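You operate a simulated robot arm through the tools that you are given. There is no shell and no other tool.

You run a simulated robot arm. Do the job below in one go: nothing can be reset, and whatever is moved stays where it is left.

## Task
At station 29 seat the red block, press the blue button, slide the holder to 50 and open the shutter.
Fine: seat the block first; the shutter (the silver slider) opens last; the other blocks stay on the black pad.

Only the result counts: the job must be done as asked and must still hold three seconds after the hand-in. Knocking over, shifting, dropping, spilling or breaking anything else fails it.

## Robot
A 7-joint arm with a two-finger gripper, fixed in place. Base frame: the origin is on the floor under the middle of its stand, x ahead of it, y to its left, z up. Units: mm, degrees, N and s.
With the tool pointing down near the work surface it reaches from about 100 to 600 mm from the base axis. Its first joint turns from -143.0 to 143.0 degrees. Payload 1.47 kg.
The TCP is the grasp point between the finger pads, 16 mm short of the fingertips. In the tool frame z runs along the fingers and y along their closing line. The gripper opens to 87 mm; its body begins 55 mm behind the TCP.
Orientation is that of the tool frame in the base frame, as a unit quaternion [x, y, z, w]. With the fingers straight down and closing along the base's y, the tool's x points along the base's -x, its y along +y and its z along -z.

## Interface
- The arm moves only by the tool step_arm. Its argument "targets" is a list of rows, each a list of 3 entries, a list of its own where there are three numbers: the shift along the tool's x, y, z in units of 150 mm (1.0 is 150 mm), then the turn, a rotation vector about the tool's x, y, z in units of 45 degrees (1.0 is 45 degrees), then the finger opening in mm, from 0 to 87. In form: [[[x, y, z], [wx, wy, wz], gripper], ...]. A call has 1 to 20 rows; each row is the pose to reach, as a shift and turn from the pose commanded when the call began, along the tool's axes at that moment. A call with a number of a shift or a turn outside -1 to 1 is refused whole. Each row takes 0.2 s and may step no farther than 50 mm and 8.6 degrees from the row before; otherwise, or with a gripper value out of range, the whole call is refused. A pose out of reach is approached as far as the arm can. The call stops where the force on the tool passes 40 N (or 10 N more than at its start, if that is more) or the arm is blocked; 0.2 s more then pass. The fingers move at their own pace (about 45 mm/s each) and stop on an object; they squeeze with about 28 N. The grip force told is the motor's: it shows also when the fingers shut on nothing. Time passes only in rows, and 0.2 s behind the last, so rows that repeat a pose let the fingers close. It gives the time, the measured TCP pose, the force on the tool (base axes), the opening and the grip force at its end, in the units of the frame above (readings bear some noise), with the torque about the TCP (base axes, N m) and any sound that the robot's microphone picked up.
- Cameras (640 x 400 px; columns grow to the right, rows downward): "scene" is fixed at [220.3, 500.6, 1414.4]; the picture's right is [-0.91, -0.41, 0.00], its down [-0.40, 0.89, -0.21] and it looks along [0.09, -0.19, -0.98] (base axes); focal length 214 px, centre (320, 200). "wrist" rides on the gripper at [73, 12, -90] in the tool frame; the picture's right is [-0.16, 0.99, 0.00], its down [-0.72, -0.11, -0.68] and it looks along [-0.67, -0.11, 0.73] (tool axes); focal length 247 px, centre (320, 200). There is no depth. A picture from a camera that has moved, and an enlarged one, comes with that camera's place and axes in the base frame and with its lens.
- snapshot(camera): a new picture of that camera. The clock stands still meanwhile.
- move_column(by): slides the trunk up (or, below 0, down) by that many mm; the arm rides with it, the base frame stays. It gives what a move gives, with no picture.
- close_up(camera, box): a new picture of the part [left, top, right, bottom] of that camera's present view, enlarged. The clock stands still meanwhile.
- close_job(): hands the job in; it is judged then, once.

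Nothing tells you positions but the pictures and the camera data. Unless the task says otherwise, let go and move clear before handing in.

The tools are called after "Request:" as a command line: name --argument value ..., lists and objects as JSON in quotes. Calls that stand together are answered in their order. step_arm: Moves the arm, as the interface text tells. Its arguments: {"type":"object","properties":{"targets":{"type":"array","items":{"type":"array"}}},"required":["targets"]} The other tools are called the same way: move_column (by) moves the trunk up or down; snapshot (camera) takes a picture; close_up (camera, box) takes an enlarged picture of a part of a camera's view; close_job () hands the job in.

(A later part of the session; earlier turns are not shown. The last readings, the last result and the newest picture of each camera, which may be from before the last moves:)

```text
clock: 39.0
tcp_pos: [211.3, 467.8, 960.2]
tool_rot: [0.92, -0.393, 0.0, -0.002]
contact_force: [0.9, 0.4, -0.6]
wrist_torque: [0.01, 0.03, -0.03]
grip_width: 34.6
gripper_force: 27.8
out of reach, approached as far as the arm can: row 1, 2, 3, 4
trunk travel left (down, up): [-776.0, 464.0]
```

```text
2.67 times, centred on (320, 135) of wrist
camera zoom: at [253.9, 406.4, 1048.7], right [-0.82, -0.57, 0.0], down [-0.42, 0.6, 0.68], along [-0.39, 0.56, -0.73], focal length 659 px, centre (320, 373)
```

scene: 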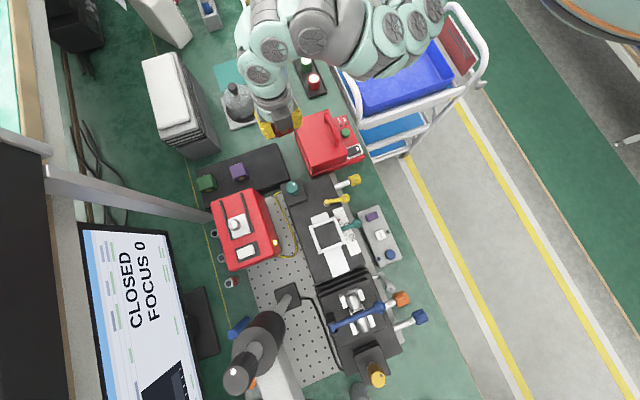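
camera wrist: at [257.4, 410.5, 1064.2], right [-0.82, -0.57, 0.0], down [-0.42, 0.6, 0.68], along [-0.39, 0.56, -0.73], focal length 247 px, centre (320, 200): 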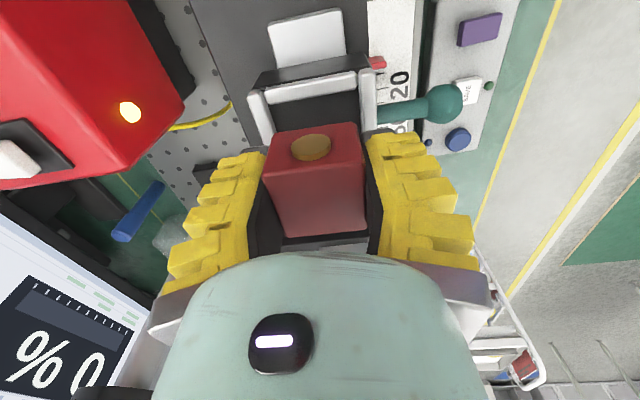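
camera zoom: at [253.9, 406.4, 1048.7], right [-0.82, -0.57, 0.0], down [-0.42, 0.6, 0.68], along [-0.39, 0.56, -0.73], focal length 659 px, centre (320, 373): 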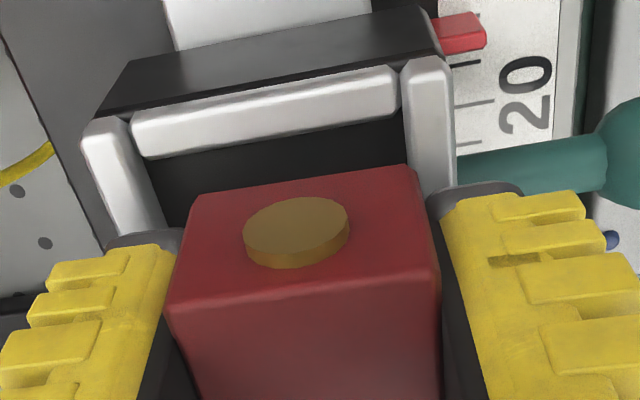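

The arm hits its reach limit if it goes lower here, so I'll do the descent with the trunk instead: go up with the arm, set the exact lateral position, then lower the column.

Request:
step_arm --targets '[[[-0.01, -0.01, -0.1], [0, 0, 0], 5], [[-0.043, -0.034, -0.25], [0, 0, 0], 5], [[-0.043, -0.034, -0.25], [0, 0, 0], 5]]'

Request:
close_up --camera "wrist" --box '[220, 60, 420, 210]'

```text
clock: 39.8
tcp_pos: [210.5, 476.0, 997.6]
tool_rot: [0.92, -0.392, 0.001, -0.002]
contact_force: [0.2, -0.6, -0.4]
wrist_torque: [-0.01, 0.03, 0.01]
grip_width: 34.8
gripper_force: 27.9
trunk travel left (down, up): [-776.0, 464.0]
```

```text
2.67 times, centred on (320, 135) of wrist
camera zoom: at [253.2, 414.3, 1087.4], right [-0.82, -0.57, 0.0], down [-0.42, 0.6, 0.68], along [-0.39, 0.56, -0.73], focal length 659 px, centre (320, 373)
```

zoom: 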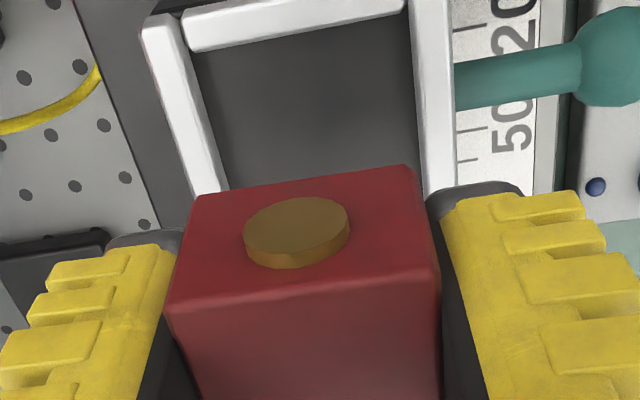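

Lateral position is set. Now I lower the trunk by 36 mm and check the alignment.

Request:
move_column --by -36

Request:
close_up --camera "wrist" --box '[220, 60, 420, 210]'

```text
clock: 40.5
tcp_pos: [211.5, 474.8, 961.3]
tool_rot: [0.92, -0.392, 0.001, -0.002]
contact_force: [-0.2, -0.1, -1.1]
wrist_torque: [0.0, 0.02, 0.0]
grip_width: 34.7
gripper_force: 27.9
trunk travel left (down, up): [-740.0, 500.0]
```

```text
2.67 times, centred on (320, 135) of wrist
camera zoom: at [253.2, 414.4, 1051.3], right [-0.82, -0.57, 0.0], down [-0.42, 0.6, 0.68], along [-0.39, 0.56, -0.73], focal length 659 px, centre (320, 373)
```

zoom: 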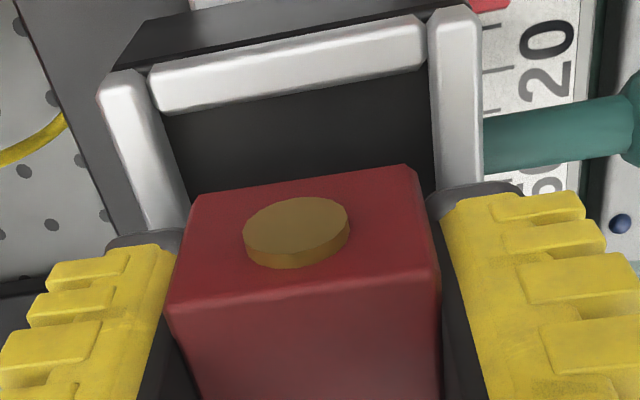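

The block is centred over the frame within about 1 mm. I lower the column further in small steps and read the force.

Request:
move_column --by -12

Request:
close_up --camera "wrist" --box '[220, 60, 420, 210]'

```text
clock: 41.1
tcp_pos: [207.7, 478.7, 952.5]
tool_rot: [0.921, -0.391, -0.002, -0.006]
contact_force: [-9.5, -7.6, 34.8]
wrist_torque: [-0.35, 0.26, -0.21]
grip_width: 34.9
gripper_force: 28.0
trunk travel left (down, up): [-728.0, 512.0]
```

```text
2.67 times, centred on (320, 135) of wrist
camera zoom: at [250.7, 417.2, 1042.2], right [-0.82, -0.57, -0.01], down [-0.42, 0.59, 0.69], along [-0.39, 0.57, -0.73], focal length 659 px, centre (320, 373)
```

zoom: 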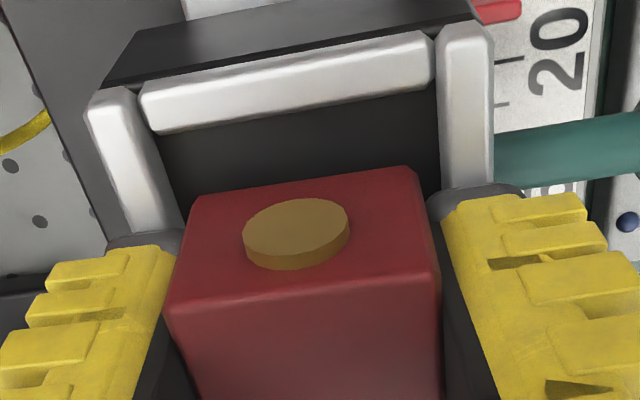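

Contact at TCP z≈952: both fingertips appear to be resting on the side bars, with the block's bottom at about bar height. I raise the column 5 mm to relieve the load and re-check.

Request:
move_column --by 5

Request:
close_up --camera "wrist" --box '[220, 60, 420, 210]'

Request:
close_up --camera "scene" --box '[290, 200, 370, 260]'

```text
clock: 41.7
tcp_pos: [210.8, 474.3, 954.4]
tool_rot: [0.92, -0.393, 0.001, -0.003]
contact_force: [-2.4, 0.4, 8.3]
wrist_torque: [-0.12, 0.2, -0.07]
grip_width: 34.6
gripper_force: 28.6
trunk travel left (down, up): [-733.0, 507.0]
```

```text
2.67 times, centred on (320, 135) of wrist
camera zoom: at [253.7, 414.6, 1043.4], right [-0.82, -0.57, 0.0], down [-0.42, 0.6, 0.68], along [-0.38, 0.56, -0.73], focal length 659 px, centre (320, 373)
```

zoom: 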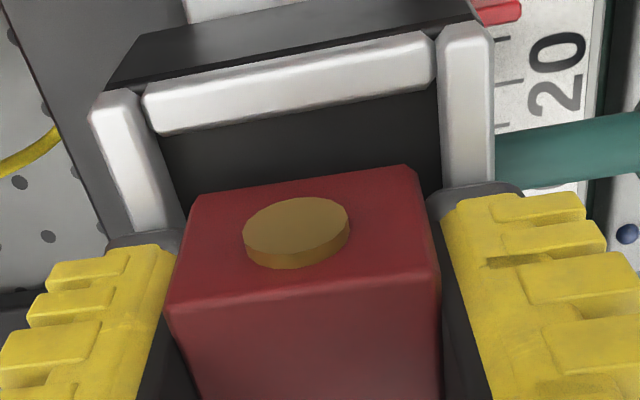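

```text
6.67 times, centred on (330, 230) of scene
camera zoom: at [220.3, 500.6, 1414.4], right [-0.91, -0.41, 0.0], down [-0.4, 0.89, -0.21], along [0.09, -0.19, -0.98], focal length 1430 px, centre (253, 0)
```

zoom: 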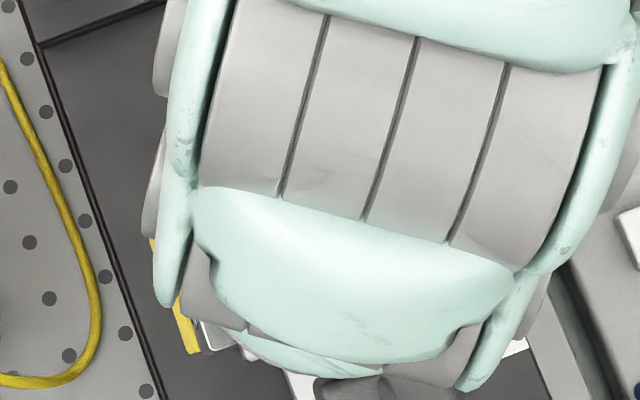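

The right fingertip is just touching the robot-side bar, so the block's bottom sits at about the bar tops. I raise 2 mm and correct by +4 mm / +1 mm to centre the block between the bars and pins.

Request:
step_arm --targets '[[[0, 0, -0.02], [0, 0, 0], 5], [[0.027, 0.009, -0.02], [0, 0, 0], 5], [[0.027, 0.009, -0.02], [0, 0, 0], 5]]'

Request:
close_up --camera "wrist" --box '[220, 60, 420, 210]'

```text
clock: 42.5
tcp_pos: [211.8, 471.2, 957.1]
tool_rot: [0.92, -0.392, 0.001, -0.003]
contact_force: [-0.1, -0.3, -1.2]
wrist_torque: [0.01, -0.01, 0.0]
grip_width: 34.9
gripper_force: 27.6
trunk travel left (down, up): [-733.0, 507.0]
```

```text
2.67 times, centred on (320, 135) of wrist
camera zoom: at [254.6, 410.5, 1047.0], right [-0.82, -0.57, 0.0], down [-0.42, 0.6, 0.68], along [-0.38, 0.56, -0.73], focal length 659 px, centre (320, 373)
```

zoom: 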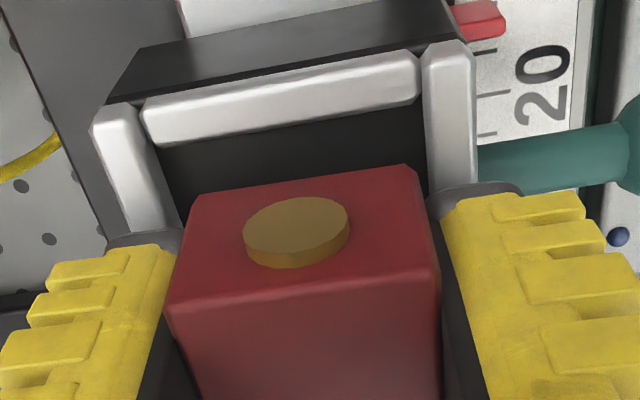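

Free of contact and roughly centred. I nudge 1.5 mm more, lower 3 mm to just touching, and then open the fingers slowly.

Request:
step_arm --targets '[[[0.01, 0, 0], [0, 0, 0], 5], [[0.01, 0, 0.01], [0, 0, 0], 5], [[0.01, 0, 0.015], [0, 0, 0], 5], [[0.01, 0, 0.015], [0, 0, 0], 5]]'

```text
clock: 43.5
tcp_pos: [213.6, 469.8, 954.7]
tool_rot: [0.92, -0.393, 0.0, -0.002]
contact_force: [-0.8, -0.3, -0.2]
wrist_torque: [-0.03, 0.0, 0.0]
grip_width: 34.6
gripper_force: 27.7
trunk travel left (down, up): [-733.0, 507.0]
```

Request:
step_arm --targets '[[[0, 0, 0.007], [0, 0, 0], 5], [[0, 0, 0.013], [0, 0, 0], 5], [[0, 0, 0.013], [0, 0, 0], 5]]'

```text
clock: 44.3
tcp_pos: [213.2, 471.2, 954.0]
tool_rot: [0.92, -0.392, 0.0, -0.003]
contact_force: [0.2, 0.3, 2.3]
wrist_torque: [-0.04, 0.05, 0.01]
grip_width: 34.6
gripper_force: 27.9
trunk travel left (down, up): [-733.0, 507.0]
```

Light touch on the robot-side bar (2 N). Now I open the fingers gradually to let the block settle into the frame.

Request:
step_arm --targets '[[[0, 0, 0], [0, 0, 0], 25], [[0, 0, 0], [0, 0, 0], 30], [[0, 0, 0], [0, 0, 0], 33], [[0, 0, 0], [0, 0, 0], 36], [[0, 0, 0], [0, 0, 0], 39], [[0, 0, 0], [0, 0, 0], 42], [[0, 0, 0], [0, 0, 0], 42], [[0, 0, 0], [0, 0, 0], 42]]'

Request:
close_up --camera "wrist" --box '[220, 60, 420, 210]'

Request:
snapshot --camera "wrist"

```text
clock: 46.1
tcp_pos: [214.4, 470.1, 954.1]
tool_rot: [0.92, -0.392, 0.001, -0.002]
contact_force: [-0.4, 0.1, -0.8]
wrist_torque: [0.03, 0.02, 0.0]
grip_width: 47.7
gripper_force: 3.6
trunk travel left (down, up): [-733.0, 507.0]
```

```text
2.67 times, centred on (320, 135) of wrist
camera zoom: at [256.1, 409.9, 1043.1], right [-0.82, -0.57, 0.0], down [-0.42, 0.6, 0.68], along [-0.39, 0.56, -0.73], focal length 659 px, centre (320, 373)
```

zoom: 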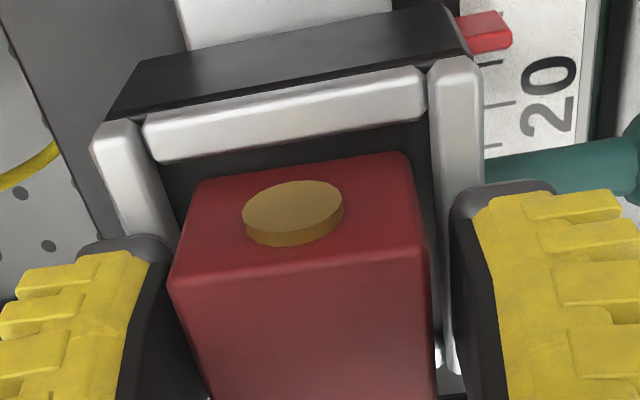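

```text
taken
camera wrist: at [256.1, 409.9, 1043.1], right [-0.82, -0.57, 0.0], down [-0.42, 0.6, 0.68], along [-0.39, 0.56, -0.73], focal length 247 px, centre (320, 200)
```

wrist: 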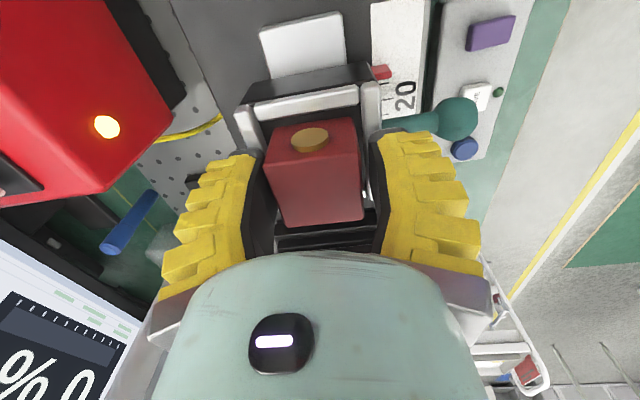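

The block dropped about 8 mm into the frame. I open a bit more, rise straight up and inspect how it sits.

Request:
step_arm --targets '[[[0, 0, 0], [0, 0, 0], 46], [[0, 0, -0.05], [0, 0, 0], 48], [[0, 0, -0.15], [0, 0, 0], 50], [[0, 0, -0.3], [0, 0, 0], 50], [[0, 0, -0.45], [0, 0, 0], 50], [[0, 0, -0.45], [0, 0, 0], 50]]'

Request:
snapshot --camera "wrist"

Request:
close_up --camera "wrist" --box '[220, 20, 420, 170]'

```text
clock: 47.5
tcp_pos: [212.6, 469.0, 1019.5]
tool_rot: [0.92, -0.392, 0.0, -0.003]
contact_force: [0.3, 0.1, -0.1]
wrist_torque: [0.02, -0.01, -0.02]
grip_width: 55.4
gripper_force: 4.2
trunk travel left (down, up): [-733.0, 507.0]
```

```text
taken
camera wrist: at [254.7, 408.1, 1110.4], right [-0.82, -0.57, 0.0], down [-0.42, 0.6, 0.68], along [-0.39, 0.56, -0.73], focal length 247 px, centre (320, 200)
```

wrist: 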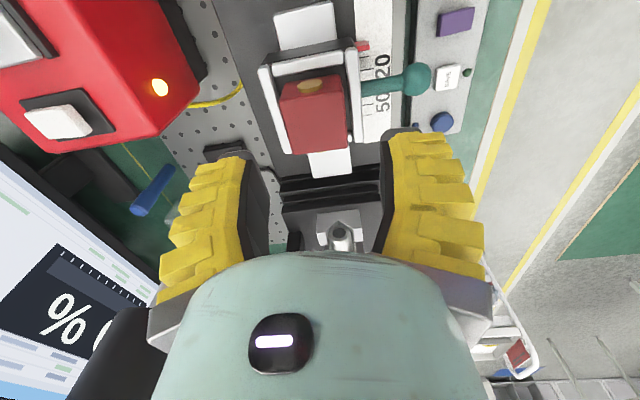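

```text
2.67 times, centred on (320, 95) of wrist
camera zoom: at [254.7, 408.1, 1110.4], right [-0.82, -0.57, 0.0], down [-0.42, 0.6, 0.68], along [-0.39, 0.56, -0.73], focal length 659 px, centre (320, 480)
```

zoom: 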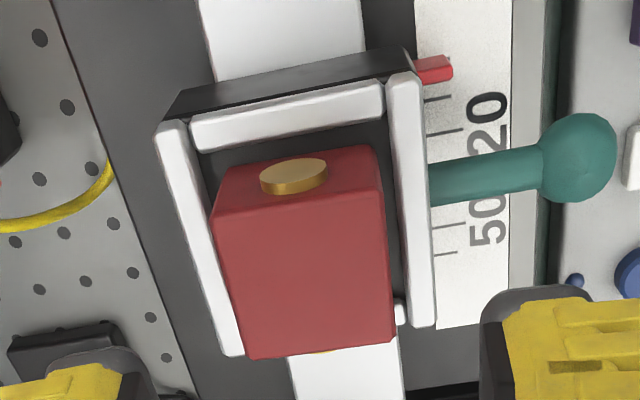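

The block sits inside the frame, low between the bars. I'll move the arm aside toward the button panel and check the seat from the scene camera.

Request:
step_arm --targets '[[[0, 0.25, 0], [0, 0, 0], 40], [[0, 0.5, 0], [0, 0, 0], 40], [[0, 0.75, 0], [0, 0, 0], 30], [[-0.1, 0.95, 0], [0, 0, 0], 20], [[-0.3, 0.95, 0], [0, 0, 0], 10], [[-0.3, 0.95, 0], [0, 0, 0], 5]]'

Request:
snapshot --camera "scene"

Request:
snapshot --camera "wrist"

Request:
close_up --camera "scene" --box '[300, 200, 380, 250]'

```text
clock: 48.9
tcp_pos: [80.7, 404.0, 1020.5]
tool_rot: [0.92, -0.392, 0.0, -0.003]
contact_force: [0.0, 0.8, -0.2]
wrist_torque: [0.02, 0.01, -0.05]
grip_width: 12.2
gripper_force: 4.8
out of reach, approached as far as the arm can: row 3, 4
trunk travel left (down, up): [-733.0, 507.0]
```

```text
taken
```

scene: 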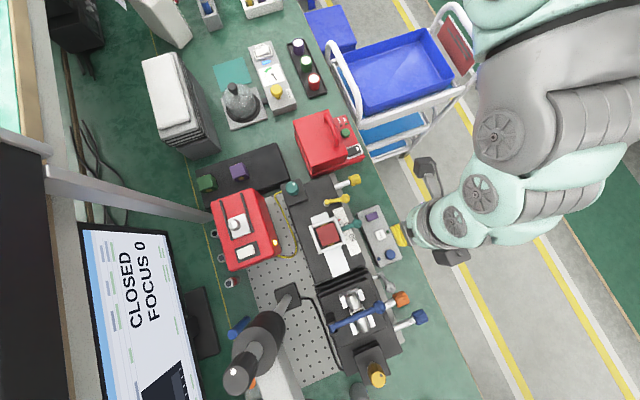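

```text
taken
camera wrist: at [122.4, 343.5, 1110.1], right [-0.82, -0.57, -0.01], down [-0.42, 0.6, 0.68], along [-0.39, 0.56, -0.73], focal length 247 px, centre (320, 200)
```

wrist: 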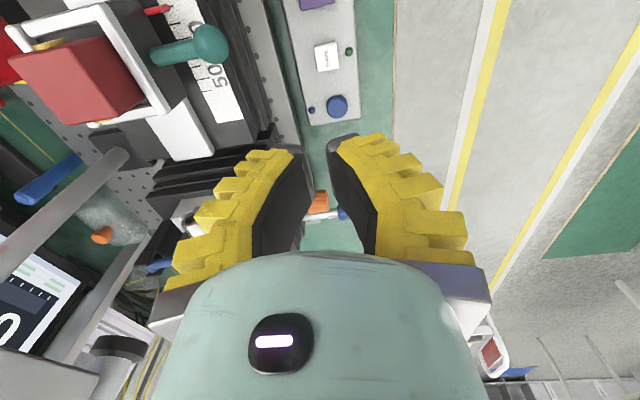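

```text
8.00 times, centred on (340, 225) of scene
camera zoom: at [220.3, 500.6, 1414.4], right [-0.91, -0.41, 0.0], down [-0.4, 0.89, -0.21], along [0.09, -0.19, -0.98], focal length 1716 px, centre (160, 0)
```

zoom: 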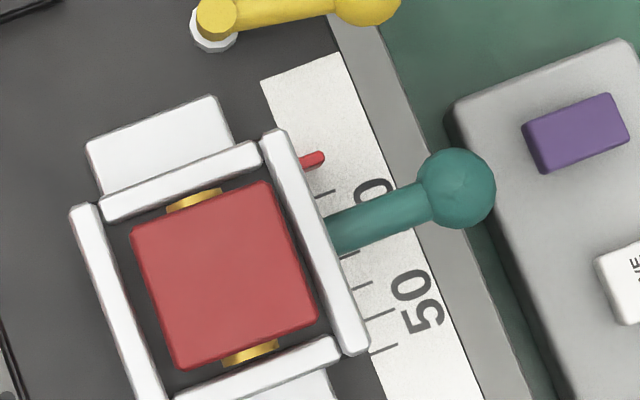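

The block looks well centred and square in the frame, with the screen still showing CLOSED / FOCUS 0. To be sure it is fully down, I go back with closed fingers and press lightly on its top.

Request:
step_arm --targets '[[[0.2, 0, 0], [0, 0, 0], 0], [[0.25, -0.25, 0], [0, 0, 0], 0], [[0.3, -0.5, 0], [0, 0, 0], 0], [[0.29, -0.75, 0], [0, 0, 0], 0], [[0.29, -0.95, 0], [0, 0, 0], 0], [[0.29, -0.95, 0], [0, 0, 0], 0]]'

Request:
snapshot --camera "wrist"

```text
clock: 50.3
tcp_pos: [214.4, 470.6, 1020.3]
tool_rot: [0.921, -0.391, 0.001, -0.003]
contact_force: [-0.4, -0.4, -0.1]
wrist_torque: [-0.03, -0.04, 0.0]
grip_width: 0.0
gripper_force: 28.0
out of reach, approached as far as the arm can: row 1, 2
trunk travel left (down, up): [-733.0, 507.0]
```

```text
taken
camera wrist: at [256.6, 410.6, 1109.7], right [-0.82, -0.57, -0.01], down [-0.42, 0.6, 0.68], along [-0.39, 0.56, -0.73], focal length 247 px, centre (320, 200)
```

wrist: 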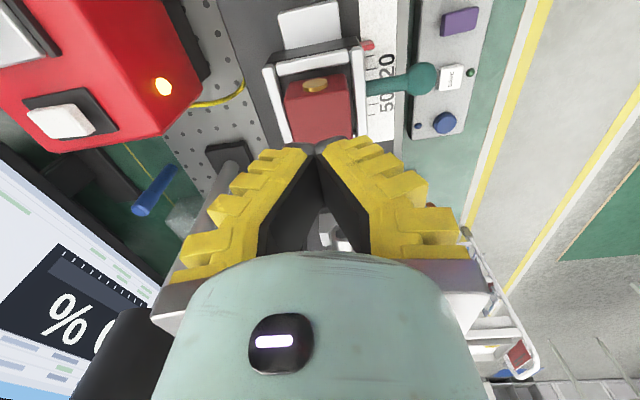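

Fingers are closed above the block's centre. I descend carefully to just above its top.

Request:
step_arm --targets '[[[0.02, 0, 0.1], [0, 0, 0], 0], [[0.02, 0, 0.2], [0, 0, 0], 0], [[0.02, 0, 0.22], [0, 0, 0], 0], [[0.02, 0, 0.22], [0, 0, 0], 0]]'

Request:
close_up --camera "wrist" --box '[220, 60, 420, 210]'

```text
clock: 51.3
tcp_pos: [215.5, 467.7, 986.1]
tool_rot: [0.92, -0.393, 0.001, -0.003]
contact_force: [0.3, 0.6, -0.2]
wrist_torque: [0.0, 0.02, 0.0]
grip_width: 0.0
gripper_force: 27.7
trunk travel left (down, up): [-733.0, 507.0]
```

```text
2.67 times, centred on (320, 135) of wrist
camera zoom: at [257.7, 407.3, 1076.9], right [-0.82, -0.57, 0.0], down [-0.42, 0.6, 0.68], along [-0.39, 0.56, -0.73], focal length 659 px, centre (320, 373)
```

zoom: 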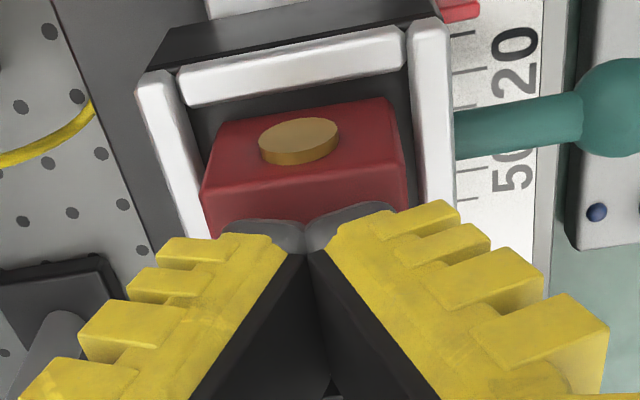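

Request:
step_arm --targets '[[[0, 0, 0.013], [0, 0, 0], 0], [[0, 0, 0.027], [0, 0, 0], 0], [[0, 0, 0.027], [0, 0, 0], 0]]'

Request:
step_arm --targets '[[[0, 0, 0.01], [0, 0, 0], 0], [[0, 0, 0.02], [0, 0, 0], 0], [[0, 0, 0.02], [0, 0, 0], 0]]'

```text
clock: 52.1
tcp_pos: [213.4, 468.7, 983.4]
tool_rot: [0.92, -0.392, -0.001, -0.003]
contact_force: [-0.2, -1.2, 0.1]
wrist_torque: [0.01, -0.03, -0.02]
grip_width: 0.0
gripper_force: 28.4
trunk travel left (down, up): [-733.0, 507.0]
```

```text
clock: 52.9
tcp_pos: [214.3, 468.1, 980.2]
tool_rot: [0.92, -0.391, 0.002, -0.002]
contact_force: [0.6, 1.0, -0.4]
wrist_torque: [-0.02, -0.01, 0.0]
grip_width: 0.1
gripper_force: 28.2
trunk travel left (down, up): [-733.0, 507.0]
```

Still free at 980 mm. I continue downward in small steps.

Request:
step_arm --targets '[[[0, 0, 0.01], [0, 0, 0], 0], [[0, 0, 0.02], [0, 0, 0], 0], [[0, 0, 0.02], [0, 0, 0], 0]]'

Request:
step_arm --targets '[[[0, 0, 0.007], [0, 0, 0], 0], [[0, 0, 0.013], [0, 0, 0], 0], [[0, 0, 0.013], [0, 0, 0], 0]]'

Request:
close_up --camera "wrist" --box '[220, 60, 420, 210]'

```text
clock: 53.7
tcp_pos: [215.5, 468.7, 977.3]
tool_rot: [0.92, -0.392, 0.0, -0.002]
contact_force: [-0.2, -0.4, -0.1]
wrist_torque: [-0.01, 0.03, 0.01]
grip_width: 0.2
gripper_force: 27.5
trunk travel left (down, up): [-733.0, 507.0]
```

```text
clock: 54.5
tcp_pos: [214.0, 469.6, 976.4]
tool_rot: [0.92, -0.391, 0.0, -0.002]
contact_force: [-1.0, -1.3, 9.0]
wrist_torque: [-0.05, -0.01, 0.0]
grip_width: 5.9
gripper_force: 27.0
trunk travel left (down, up): [-733.0, 507.0]
```

```text
2.67 times, centred on (320, 135) of wrist
camera zoom: at [256.9, 408.9, 1065.9], right [-0.82, -0.57, -0.01], down [-0.42, 0.6, 0.68], along [-0.39, 0.56, -0.73], focal length 659 px, centre (320, 373)
```

zoom: 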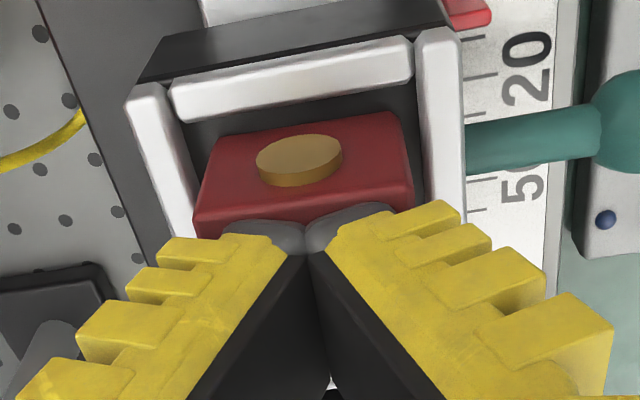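

Contact at TCP z≈976.5 with 9 N and no further movement: the block is resting fully on the holder's floor (consistent with its size). I rise and travel to the blue button panel.

Request:
step_arm --targets '[[[0, 0, -0.1], [0, 0, 0], 0], [[0, 0, -0.3], [0, 0, 0], 0], [[0, 0.25, -0.35], [0, 0, 0], 0], [[0, 0.5, -0.35], [0, 0, 0], 0], [[0, 0.75, -0.35], [0, 0, 0], 0], [[-0.1, 0.95, -0.35], [0, 0, 0], 0], [[-0.35, 0.95, -0.35], [0, 0, 0], 0], [[-0.45, 0.95, -0.35], [0, 0, 0], 0]]'

Request:
snapshot --camera "wrist"

Request:
close_up --camera "scene" --box '[300, 200, 400, 270]'

```text
clock: 56.3
tcp_pos: [66.4, 417.8, 1025.5]
tool_rot: [0.92, -0.393, 0.001, -0.002]
contact_force: [-0.4, -0.5, 0.4]
wrist_torque: [0.0, 0.02, 0.0]
grip_width: 0.1
gripper_force: 27.6
out of reach, approached as far as the arm can: row 4, 5, 6
trunk travel left (down, up): [-733.0, 507.0]
```

```text
taken
camera wrist: at [108.7, 357.1, 1116.1], right [-0.82, -0.57, 0.0], down [-0.42, 0.6, 0.68], along [-0.38, 0.56, -0.73], focal length 247 px, centre (320, 200)
```

wrist: 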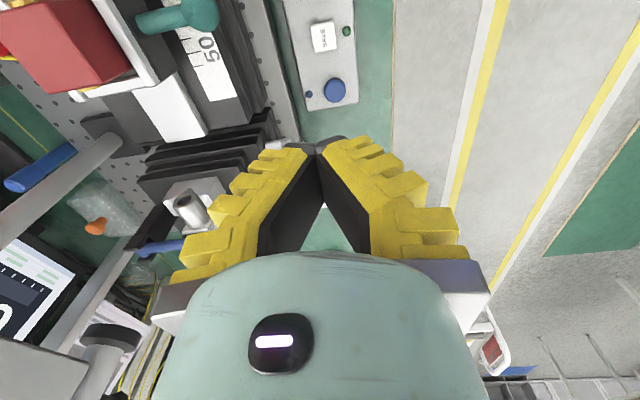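

```text
5.71 times, centred on (350, 235) of scene
camera zoom: at [220.3, 500.6, 1414.4], right [-0.91, -0.41, 0.0], down [-0.4, 0.89, -0.21], along [0.09, -0.19, -0.98], focal length 1226 px, centre (149, 0)
```

zoom: 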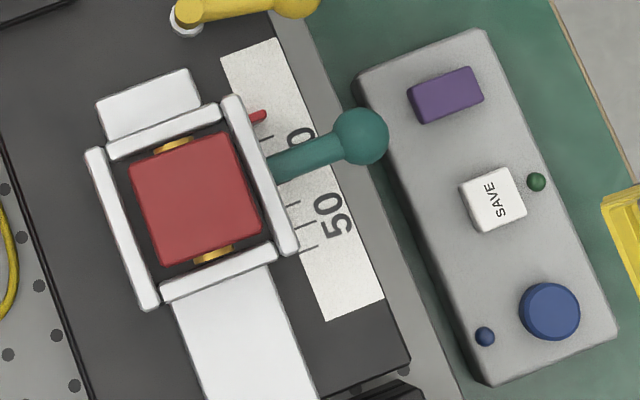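

The block looks properly seated in the frame. The blue button lies near (35,440); I approach above it and descend for a better measurement.

Request:
step_arm --targets '[[[-0.1, 0.05, 0.1], [0, 0, 0], 0], [[-0.17, 0.06, 0.3], [0, 0, 0], 0], [[-0.17, 0.06, 0.5], [0, 0, 0], 0], [[-0.17, 0.06, 0.65], [0, 0, 0], 0], [[-0.17, 0.06, 0.65], [0, 0, 0], 0]]'

Request:
snapshot --camera "wrist"

Request:
close_up --camera "wrist" --box '[240, 40, 440, 190]'

```text
clock: 57.5
tcp_pos: [40.6, 429.9, 931.6]
tool_rot: [0.92, -0.391, 0.0, -0.003]
contact_force: [-0.6, -0.8, 0.7]
wrist_torque: [0.06, -0.07, 0.0]
grip_width: 0.0
gripper_force: 28.1
trunk travel left (down, up): [-733.0, 507.0]
```

```text
taken
camera wrist: at [83.6, 369.6, 1021.7], right [-0.82, -0.57, 0.0], down [-0.42, 0.6, 0.68], along [-0.39, 0.56, -0.73], focal length 247 px, centre (320, 200)
```

wrist: 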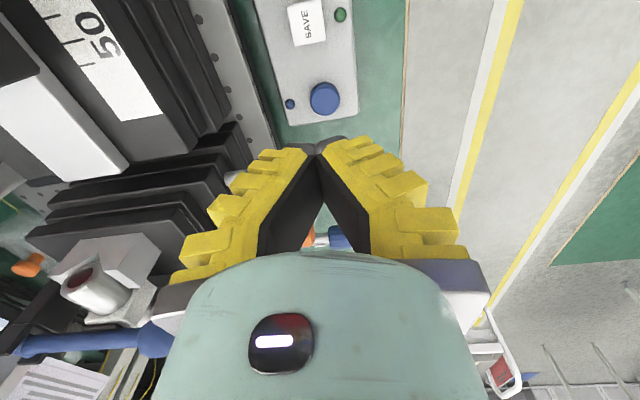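

```text
2.67 times, centred on (340, 115) of wrist
camera zoom: at [83.6, 369.6, 1021.7], right [-0.82, -0.57, 0.0], down [-0.42, 0.6, 0.68], along [-0.39, 0.56, -0.73], focal length 659 px, centre (267, 427)
```

zoom: 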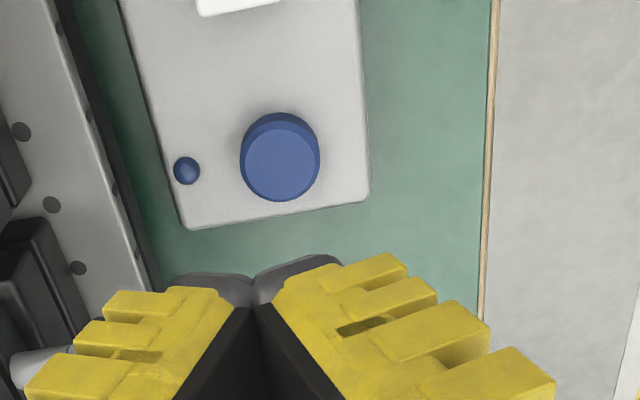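

The button's top centre is about 10 mm ahead and 3 mm sideways at z≈806. I centre over it and lower to z≈865.

Request:
step_arm --targets '[[[-0.067, 0.02, 0.1], [0, 0, 0], 0], [[-0.067, 0.02, 0.3], [0, 0, 0], 0], [[-0.067, 0.02, 0.44], [0, 0, 0], 0], [[-0.067, 0.02, 0.44], [0, 0, 0], 0]]'

Request:
close_up --camera "wrist" --box '[240, 60, 440, 210]'

Request:
snapshot --camera "scene"

```text
clock: 58.5
tcp_pos: [41.3, 402.7, 887.2]
tool_rot: [0.92, -0.392, 0.002, -0.001]
contact_force: [0.8, -0.1, -0.3]
wrist_torque: [-0.04, 0.0, -0.04]
grip_width: 0.0
gripper_force: 28.3
out of reach, approached as far as the arm can: row 1, 2, 3, 4
trunk travel left (down, up): [-733.0, 507.0]
```

```text
2.67 times, centred on (340, 135) of wrist
camera zoom: at [83.5, 343.7, 976.7], right [-0.82, -0.57, 0.0], down [-0.42, 0.6, 0.68], along [-0.38, 0.56, -0.73], focal length 659 px, centre (267, 373)
```

zoom: 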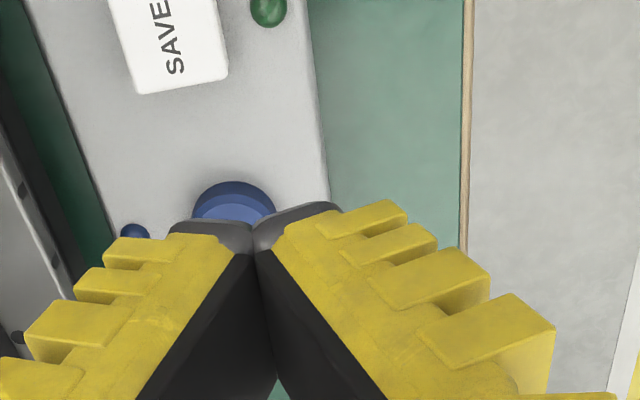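

```text
taken
```

scene: 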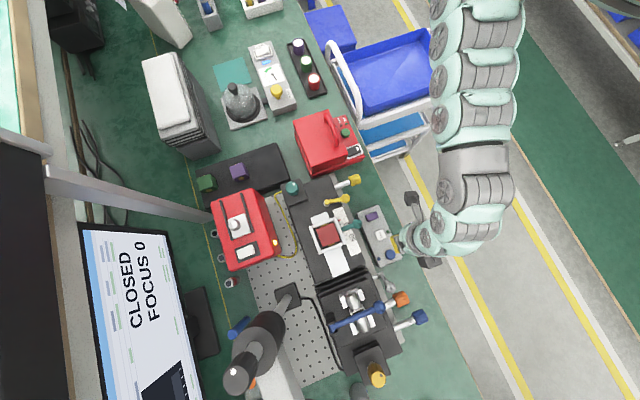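

The arm ran short of reach low down here, so I bring the trunk lower: first up with the arm, then the column down, then try again.

Request:
step_arm --targets '[[[0, 0, -0.2], [0, 0, 0], 0], [[-0.02, 0, -0.5], [0, 0, 0], 0], [[-0.12, 0, -0.75], [0, 0, 0], 0], [[-0.2, 0, -0.9], [0, 0, 0], 0], [[-0.2, 0, -0.9], [0, 0, 0], 0]]'

Request:
move_column --by -110

Request:
snapshot --camera "wrist"

```text
clock: 59.7
tcp_pos: [21.0, 426.5, 1024.5]
tool_rot: [0.92, -0.393, 0.001, -0.002]
contact_force: [0.0, 0.1, -0.1]
wrist_torque: [0.02, 0.0, -0.03]
grip_width: 0.3
gripper_force: 27.7
trunk travel left (down, up): [-733.0, 507.0]
```

```text
clock: 61.1
tcp_pos: [20.9, 426.8, 915.4]
tool_rot: [0.92, -0.392, 0.001, -0.003]
contact_force: [0.2, 0.0, 0.2]
wrist_torque: [-0.01, -0.01, -0.02]
grip_width: 0.1
gripper_force: 28.1
trunk travel left (down, up): [-623.0, 617.0]
```

```text
taken
camera wrist: at [62.5, 365.7, 1004.7], right [-0.82, -0.57, 0.0], down [-0.42, 0.6, 0.68], along [-0.39, 0.56, -0.73], focal length 247 px, centre (320, 200)
```

wrist: 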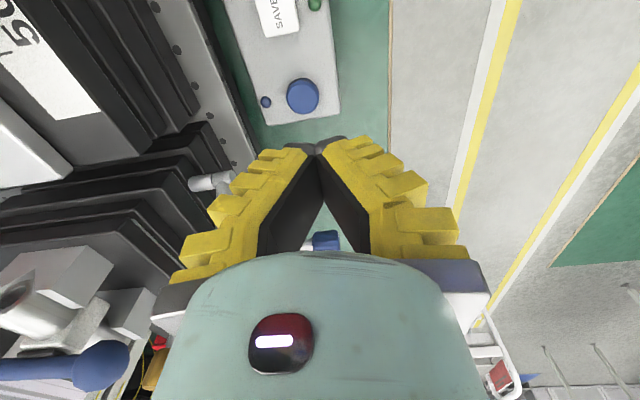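

The trunk is now lower. I centre on the button and descend 45 mm to verify.

Request:
step_arm --targets '[[[0.02, -0.087, 0.05], [0, 0, 0], 0], [[0.02, -0.087, 0.2], [0, 0, 0], 0], [[0.02, -0.087, 0.3], [0, 0, 0], 0], [[0.02, -0.087, 0.3], [0, 0, 0], 0]]'

Request:
close_up --camera "wrist" --box '[220, 60, 420, 210]'

```text
clock: 62.1
tcp_pos: [32.6, 432.7, 870.1]
tool_rot: [0.92, -0.391, 0.001, -0.002]
contact_force: [-0.3, 0.0, -0.9]
wrist_torque: [-0.06, -0.03, -0.02]
grip_width: 0.1
gripper_force: 27.9
trunk travel left (down, up): [-623.0, 617.0]
```

```text
2.67 times, centred on (320, 135) of wrist
camera zoom: at [74.8, 371.9, 959.9], right [-0.82, -0.57, 0.0], down [-0.42, 0.6, 0.68], along [-0.39, 0.56, -0.73], focal length 659 px, centre (320, 373)
```

zoom: 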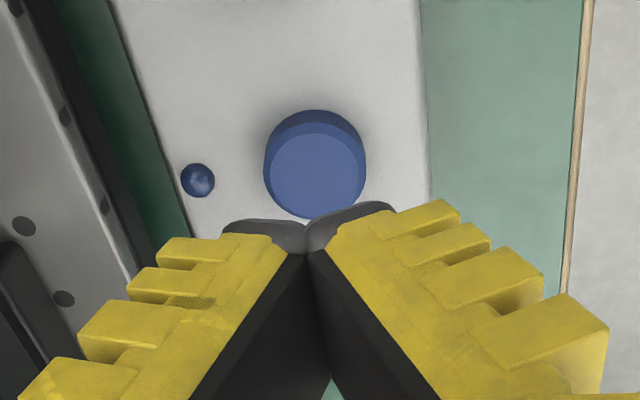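

Almost centred; the button top is near z≈801. I make a small correction and go down to just above it.

Request:
step_arm --targets '[[[-0.018, -0.009, 0.1], [0, 0, 0], 0], [[-0.018, -0.009, 0.2], [0, 0, 0], 0], [[-0.018, -0.009, 0.3], [0, 0, 0], 0], [[-0.018, -0.009, 0.3], [0, 0, 0], 0]]'

Request:
close_up --camera "wrist" --box '[220, 60, 420, 210]'

```text
clock: 63.1
tcp_pos: [35.5, 428.5, 835.1]
tool_rot: [0.92, -0.392, 0.001, -0.001]
contact_force: [0.2, -0.4, 0.5]
wrist_torque: [0.01, 0.01, 0.01]
grip_width: 0.0
gripper_force: 28.1
out of reach, approached as far as the arm can: row 2, 3, 4
trunk travel left (down, up): [-623.0, 617.0]
```

```text
2.67 times, centred on (320, 135) of wrist
camera zoom: at [77.7, 368.1, 924.4], right [-0.82, -0.57, 0.0], down [-0.42, 0.6, 0.68], along [-0.39, 0.56, -0.73], focal length 659 px, centre (320, 373)
```

zoom: 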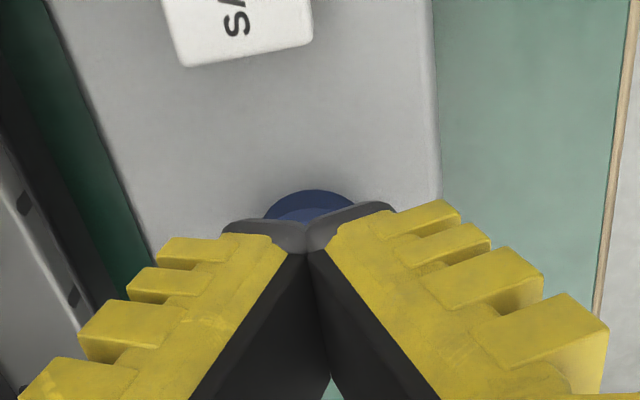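

Reach is limited again at the bottom, so I take the arm up 40 mm at the exact spot and make the final descent with the column.

Request:
step_arm --targets '[[[0, 0, -0.1], [0, 0, 0], 0], [[-0.01, 0, -0.25], [0, 0, 0], 0], [[-0.035, -0.01, -0.3], [0, 0, 0], 0], [[-0.035, -0.01, -0.3], [0, 0, 0], 0]]'

Request:
close_up --camera "wrist" --box '[220, 60, 420, 210]'

```text
clock: 64.1
tcp_pos: [32.3, 433.1, 880.9]
tool_rot: [0.92, -0.393, 0.001, -0.002]
contact_force: [0.5, -0.4, -0.4]
wrist_torque: [0.01, 0.01, 0.01]
grip_width: 0.0
gripper_force: 28.0
trunk travel left (down, up): [-623.0, 617.0]
```

```text
2.67 times, centred on (320, 135) of wrist
camera zoom: at [74.2, 373.6, 970.6], right [-0.82, -0.57, 0.0], down [-0.42, 0.6, 0.68], along [-0.38, 0.56, -0.73], focal length 659 px, centre (320, 373)
```

zoom: 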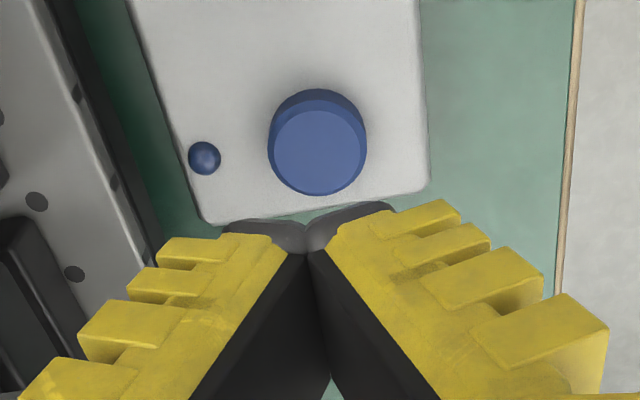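

Request:
step_arm --targets '[[[-0.016, -0.005, 0], [0, 0, 0], 0], [[-0.016, -0.005, 0], [0, 0, 0], 0]]'

Request:
move_column --by -54

Request:
close_up --camera "wrist" --box '[220, 60, 420, 210]'

```text
clock: 64.7
tcp_pos: [30.1, 436.9, 880.6]
tool_rot: [0.92, -0.392, 0.001, -0.003]
contact_force: [0.1, 0.2, 0.6]
wrist_torque: [0.0, -0.03, -0.01]
grip_width: 0.0
gripper_force: 28.1
trunk travel left (down, up): [-623.0, 617.0]
```

```text
clock: 65.7
tcp_pos: [30.6, 436.8, 826.5]
tool_rot: [0.92, -0.392, 0.0, -0.002]
contact_force: [0.1, 0.4, -1.0]
wrist_torque: [-0.01, -0.02, 0.01]
grip_width: 0.0
gripper_force: 28.2
trunk travel left (down, up): [-569.0, 671.0]
```

```text
2.67 times, centred on (320, 135) of wrist
camera zoom: at [72.9, 376.0, 916.6], right [-0.82, -0.57, 0.0], down [-0.42, 0.6, 0.68], along [-0.39, 0.56, -0.73], focal length 659 px, centre (320, 373)
```

zoom: 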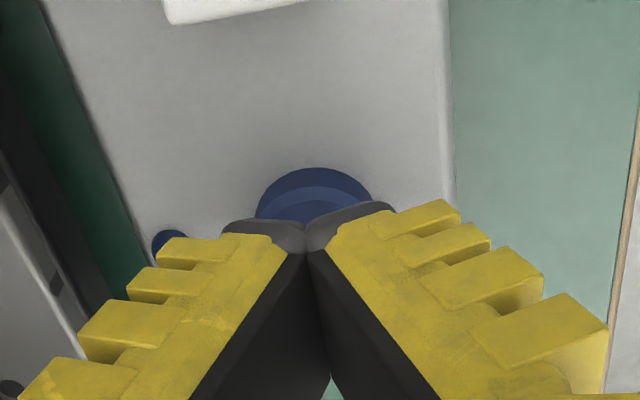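

Fingertips are right over the button. I press down in small column steps, watching force and sound.

Request:
move_column --by -5

Request:
move_column --by -3

Request:
move_column --by -2

```text
clock: 66.2
tcp_pos: [30.6, 435.2, 822.1]
tool_rot: [0.92, -0.392, 0.001, -0.003]
contact_force: [-0.1, 0.6, 0.5]
wrist_torque: [0.02, 0.0, 0.0]
grip_width: 0.0
gripper_force: 27.9
trunk travel left (down, up): [-564.0, 676.0]
```

```text
clock: 66.7
tcp_pos: [30.6, 436.7, 818.0]
tool_rot: [0.92, -0.393, 0.001, -0.003]
contact_force: [1.0, -0.5, -0.1]
wrist_torque: [-0.01, 0.0, -0.03]
grip_width: 0.0
gripper_force: 28.6
trunk travel left (down, up): [-561.0, 679.0]
```

```text
clock: 67.2
tcp_pos: [30.6, 436.6, 816.7]
tool_rot: [0.92, -0.391, 0.001, -0.002]
contact_force: [0.5, 0.5, -0.3]
wrist_torque: [0.01, 0.01, 0.01]
grip_width: 0.1
gripper_force: 28.1
trunk travel left (down, up): [-559.0, 681.0]
```

Request:
move_column --by -2

Request:
move_column --by -2

Request:
move_column --by -1.5

```text
clock: 67.8
tcp_pos: [31.0, 435.7, 814.1]
tool_rot: [0.92, -0.393, 0.002, -0.003]
contact_force: [-0.4, 0.5, 0.4]
wrist_torque: [0.01, 0.0, -0.03]
grip_width: 0.0
gripper_force: 27.9
trunk travel left (down, up): [-557.0, 683.0]
```

```text
clock: 68.3
tcp_pos: [29.7, 437.1, 811.9]
tool_rot: [0.92, -0.392, 0.001, -0.002]
contact_force: [0.3, 0.2, 0.6]
wrist_torque: [-0.04, -0.02, -0.02]
grip_width: 0.4
gripper_force: 28.3
trunk travel left (down, up): [-555.0, 685.0]
```

```text
clock: 68.8
tcp_pos: [30.6, 436.4, 810.8]
tool_rot: [0.92, -0.392, 0.001, -0.002]
contact_force: [-0.3, -0.4, 0.4]
wrist_torque: [-0.02, 0.0, 0.01]
grip_width: 0.0
gripper_force: 28.2
trunk travel left (down, up): [-553.0, 687.0]
```

No contact yet at TCP 811. I take a look and continue in small steps.

Request:
close_up --camera "wrist" --box '[220, 60, 420, 210]'

Request:
move_column --by -2

Request:
move_column --by -1.5

```text
2.67 times, centred on (320, 135) of wrist
camera zoom: at [72.8, 375.8, 900.9], right [-0.82, -0.57, 0.0], down [-0.42, 0.6, 0.68], along [-0.39, 0.56, -0.73], focal length 659 px, centre (320, 373)
```

zoom: 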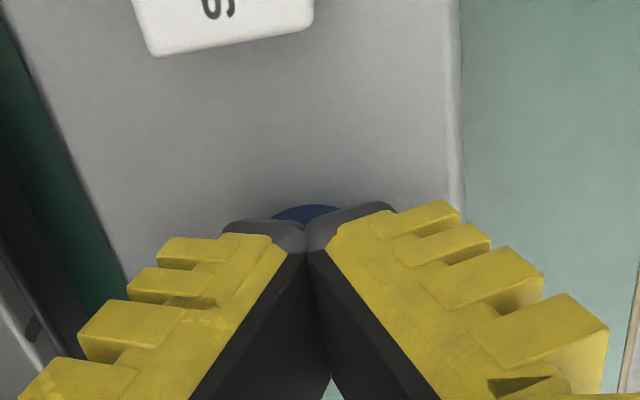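

```text
clock: 69.3
tcp_pos: [29.3, 436.6, 807.7]
tool_rot: [0.919, -0.393, 0.001, -0.003]
contact_force: [-0.4, 0.3, 0.8]
wrist_torque: [-0.06, 0.02, -0.01]
grip_width: 0.0
gripper_force: 27.3
trunk travel left (down, up): [-551.0, 689.0]
```

```text
clock: 69.8
tcp_pos: [31.1, 435.7, 807.8]
tool_rot: [0.92, -0.393, 0.001, -0.002]
contact_force: [0.4, 0.0, 1.3]
wrist_torque: [0.02, 0.02, 0.03]
grip_width: 6.1
gripper_force: 27.8
trunk travel left (down, up): [-550.0, 690.0]
```

Contact begins at about TCP 807.8. I press further in small steps.

Request:
move_column --by -1.5

Request:
move_column --by -1.5

Request:
close_up --camera "scene" --box '[70, 220, 230, 320]'

```text
clock: 70.3
tcp_pos: [30.7, 435.8, 804.9]
tool_rot: [0.92, -0.392, 0.002, -0.002]
contact_force: [0.7, -1.1, 1.3]
wrist_torque: [-0.02, 0.01, -0.05]
grip_width: 6.1
gripper_force: 27.8
trunk travel left (down, up): [-548.0, 692.0]
heard: click
```

```text
clock: 70.8
tcp_pos: [29.7, 436.2, 805.1]
tool_rot: [0.92, -0.392, 0.0, -0.003]
contact_force: [0.2, -0.8, 1.8]
wrist_torque: [-0.03, 0.0, 0.0]
grip_width: 6.1
gripper_force: 28.2
trunk travel left (down, up): [-547.0, 693.0]
```

```text
4.00 times, centred on (150, 270) of scene
camera zoom: at [220.3, 500.6, 1414.4], right [-0.91, -0.41, 0.0], down [-0.4, 0.89, -0.21], along [0.09, -0.19, -0.98], focal length 858 px, centre (1000, -80)
```

zoom: 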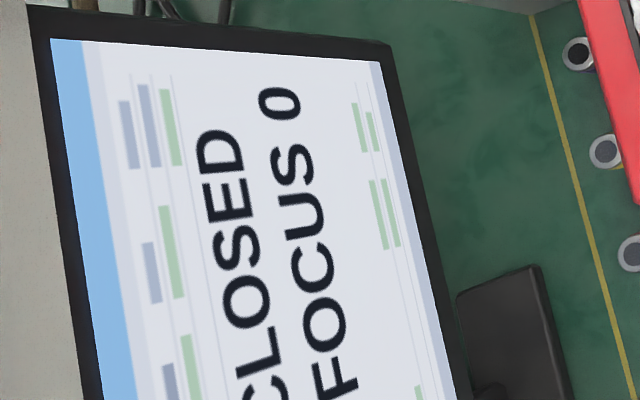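

A click was heard — the blue button was pressed. I lift off and check the indicator.

Request:
move_column --by 75

Request:
close_up --camera "wrist" --box '[220, 20, 420, 170]'

Request:
snapshot --camera "wrist"

```text
clock: 72.0
tcp_pos: [30.3, 436.1, 879.9]
tool_rot: [0.92, -0.392, 0.001, -0.003]
contact_force: [-0.5, -0.3, -0.3]
wrist_torque: [-0.03, -0.01, 0.06]
grip_width: 0.0
gripper_force: 27.8
trunk travel left (down, up): [-622.0, 618.0]
```

```text
2.67 times, centred on (320, 95) of wrist
camera zoom: at [72.8, 375.6, 969.3], right [-0.82, -0.57, 0.0], down [-0.42, 0.6, 0.68], along [-0.39, 0.56, -0.73], focal length 659 px, centre (320, 480)
```

zoom: 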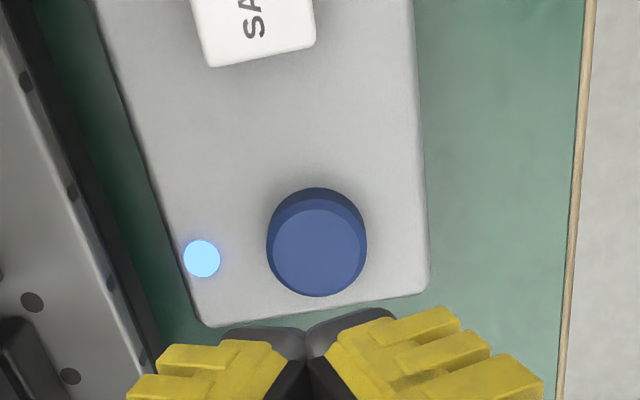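

```text
taken
camera wrist: at [72.8, 375.6, 969.3], right [-0.82, -0.57, 0.0], down [-0.42, 0.6, 0.68], along [-0.39, 0.56, -0.73], focal length 247 px, centre (320, 200)
```

wrist: 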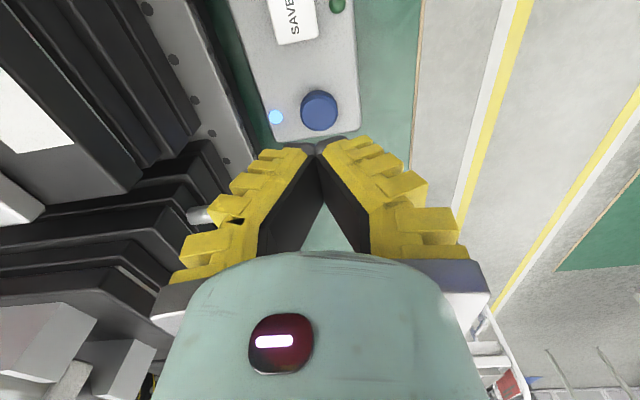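

The blue LED is lit, so the button step is done. Next is the holder: its teal ball handle is near (163,417,911); I'll go up, turn the gripper 90° so it closes along the rail, and grip the ball.

Request:
move_column --by 60

Request:
step_arm --targets '[[[0, 0, -0.15], [0, 0, 0.1], 0], [[0.1, 0, -0.3], [0, 0, 0.26], 0], [[0.25, 0, -0.4], [0, 0, 0.42], 10], [[0.4, 0, -0.4], [0, 0, 0.58], 20], [[0.5, 0, -0.4], [0, 0, 0.74], 30], [[0.5, 0, -0.4], [0, 0, 0.9], 30], [[0.5, 0, -0.4], [0, 0, 1.0], 30]]'

Request:
step_arm --targets '[[[0, 0, 0], [0, 0, 0.1667], 30], [[0, 0, 0], [0, 0, 0.3333], 30], [[0, 0, 0], [0, 0, 0.5], 30], [[0, 0, 0], [0, 0, 0.6667], 30], [[0, 0, 0], [0, 0, 0.8333], 30], [[0, 0, 0], [0, 0, 1.0], 30], [[0, 0, 0], [0, 0, 1.0], 30]]'

Request:
snapshot --camera "wrist"

Request:
snapshot --camera "scene"

```text
clock: 73.0
tcp_pos: [31.2, 435.4, 939.2]
tool_rot: [0.92, -0.392, 0.0, -0.002]
contact_force: [0.1, 0.3, 0.7]
wrist_torque: [-0.01, -0.01, 0.02]
grip_width: 0.0
gripper_force: 28.3
trunk travel left (down, up): [-682.0, 558.0]
```

```text
clock: 74.6
tcp_pos: [79.7, 389.0, 994.4]
tool_rot: [-0.699, 0.715, 0.0, 0.003]
contact_force: [0.9, 1.1, -0.2]
wrist_torque: [0.01, 0.01, 0.0]
grip_width: 36.3
gripper_force: 3.9
out of reach, approached as far as the arm can: row 5, 6, 7
trunk travel left (down, up): [-682.0, 558.0]
```

```text
clock: 76.2
tcp_pos: [78.2, 390.4, 993.4]
tool_rot: [-0.372, 0.928, 0.001, 0.002]
contact_force: [-0.1, 0.1, 0.4]
wrist_torque: [0.03, -0.02, 0.0]
grip_width: 36.1
gripper_force: 4.3
trunk travel left (down, up): [-682.0, 558.0]
```

```text
taken
camera wrist: at [19.1, 347.2, 1083.4], right [-0.57, 0.82, 0.0], down [0.6, 0.41, 0.68], along [0.56, 0.39, -0.73], focal length 247 px, centre (320, 200)
```

wrist: 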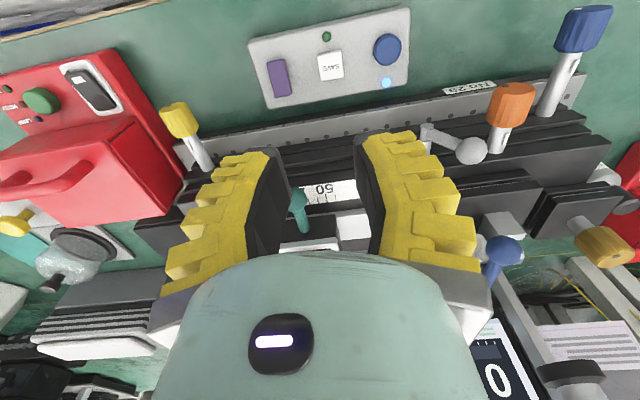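

```text
taken
```

scene: 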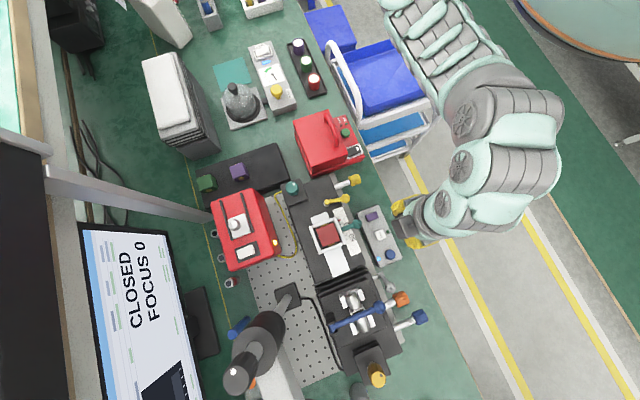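

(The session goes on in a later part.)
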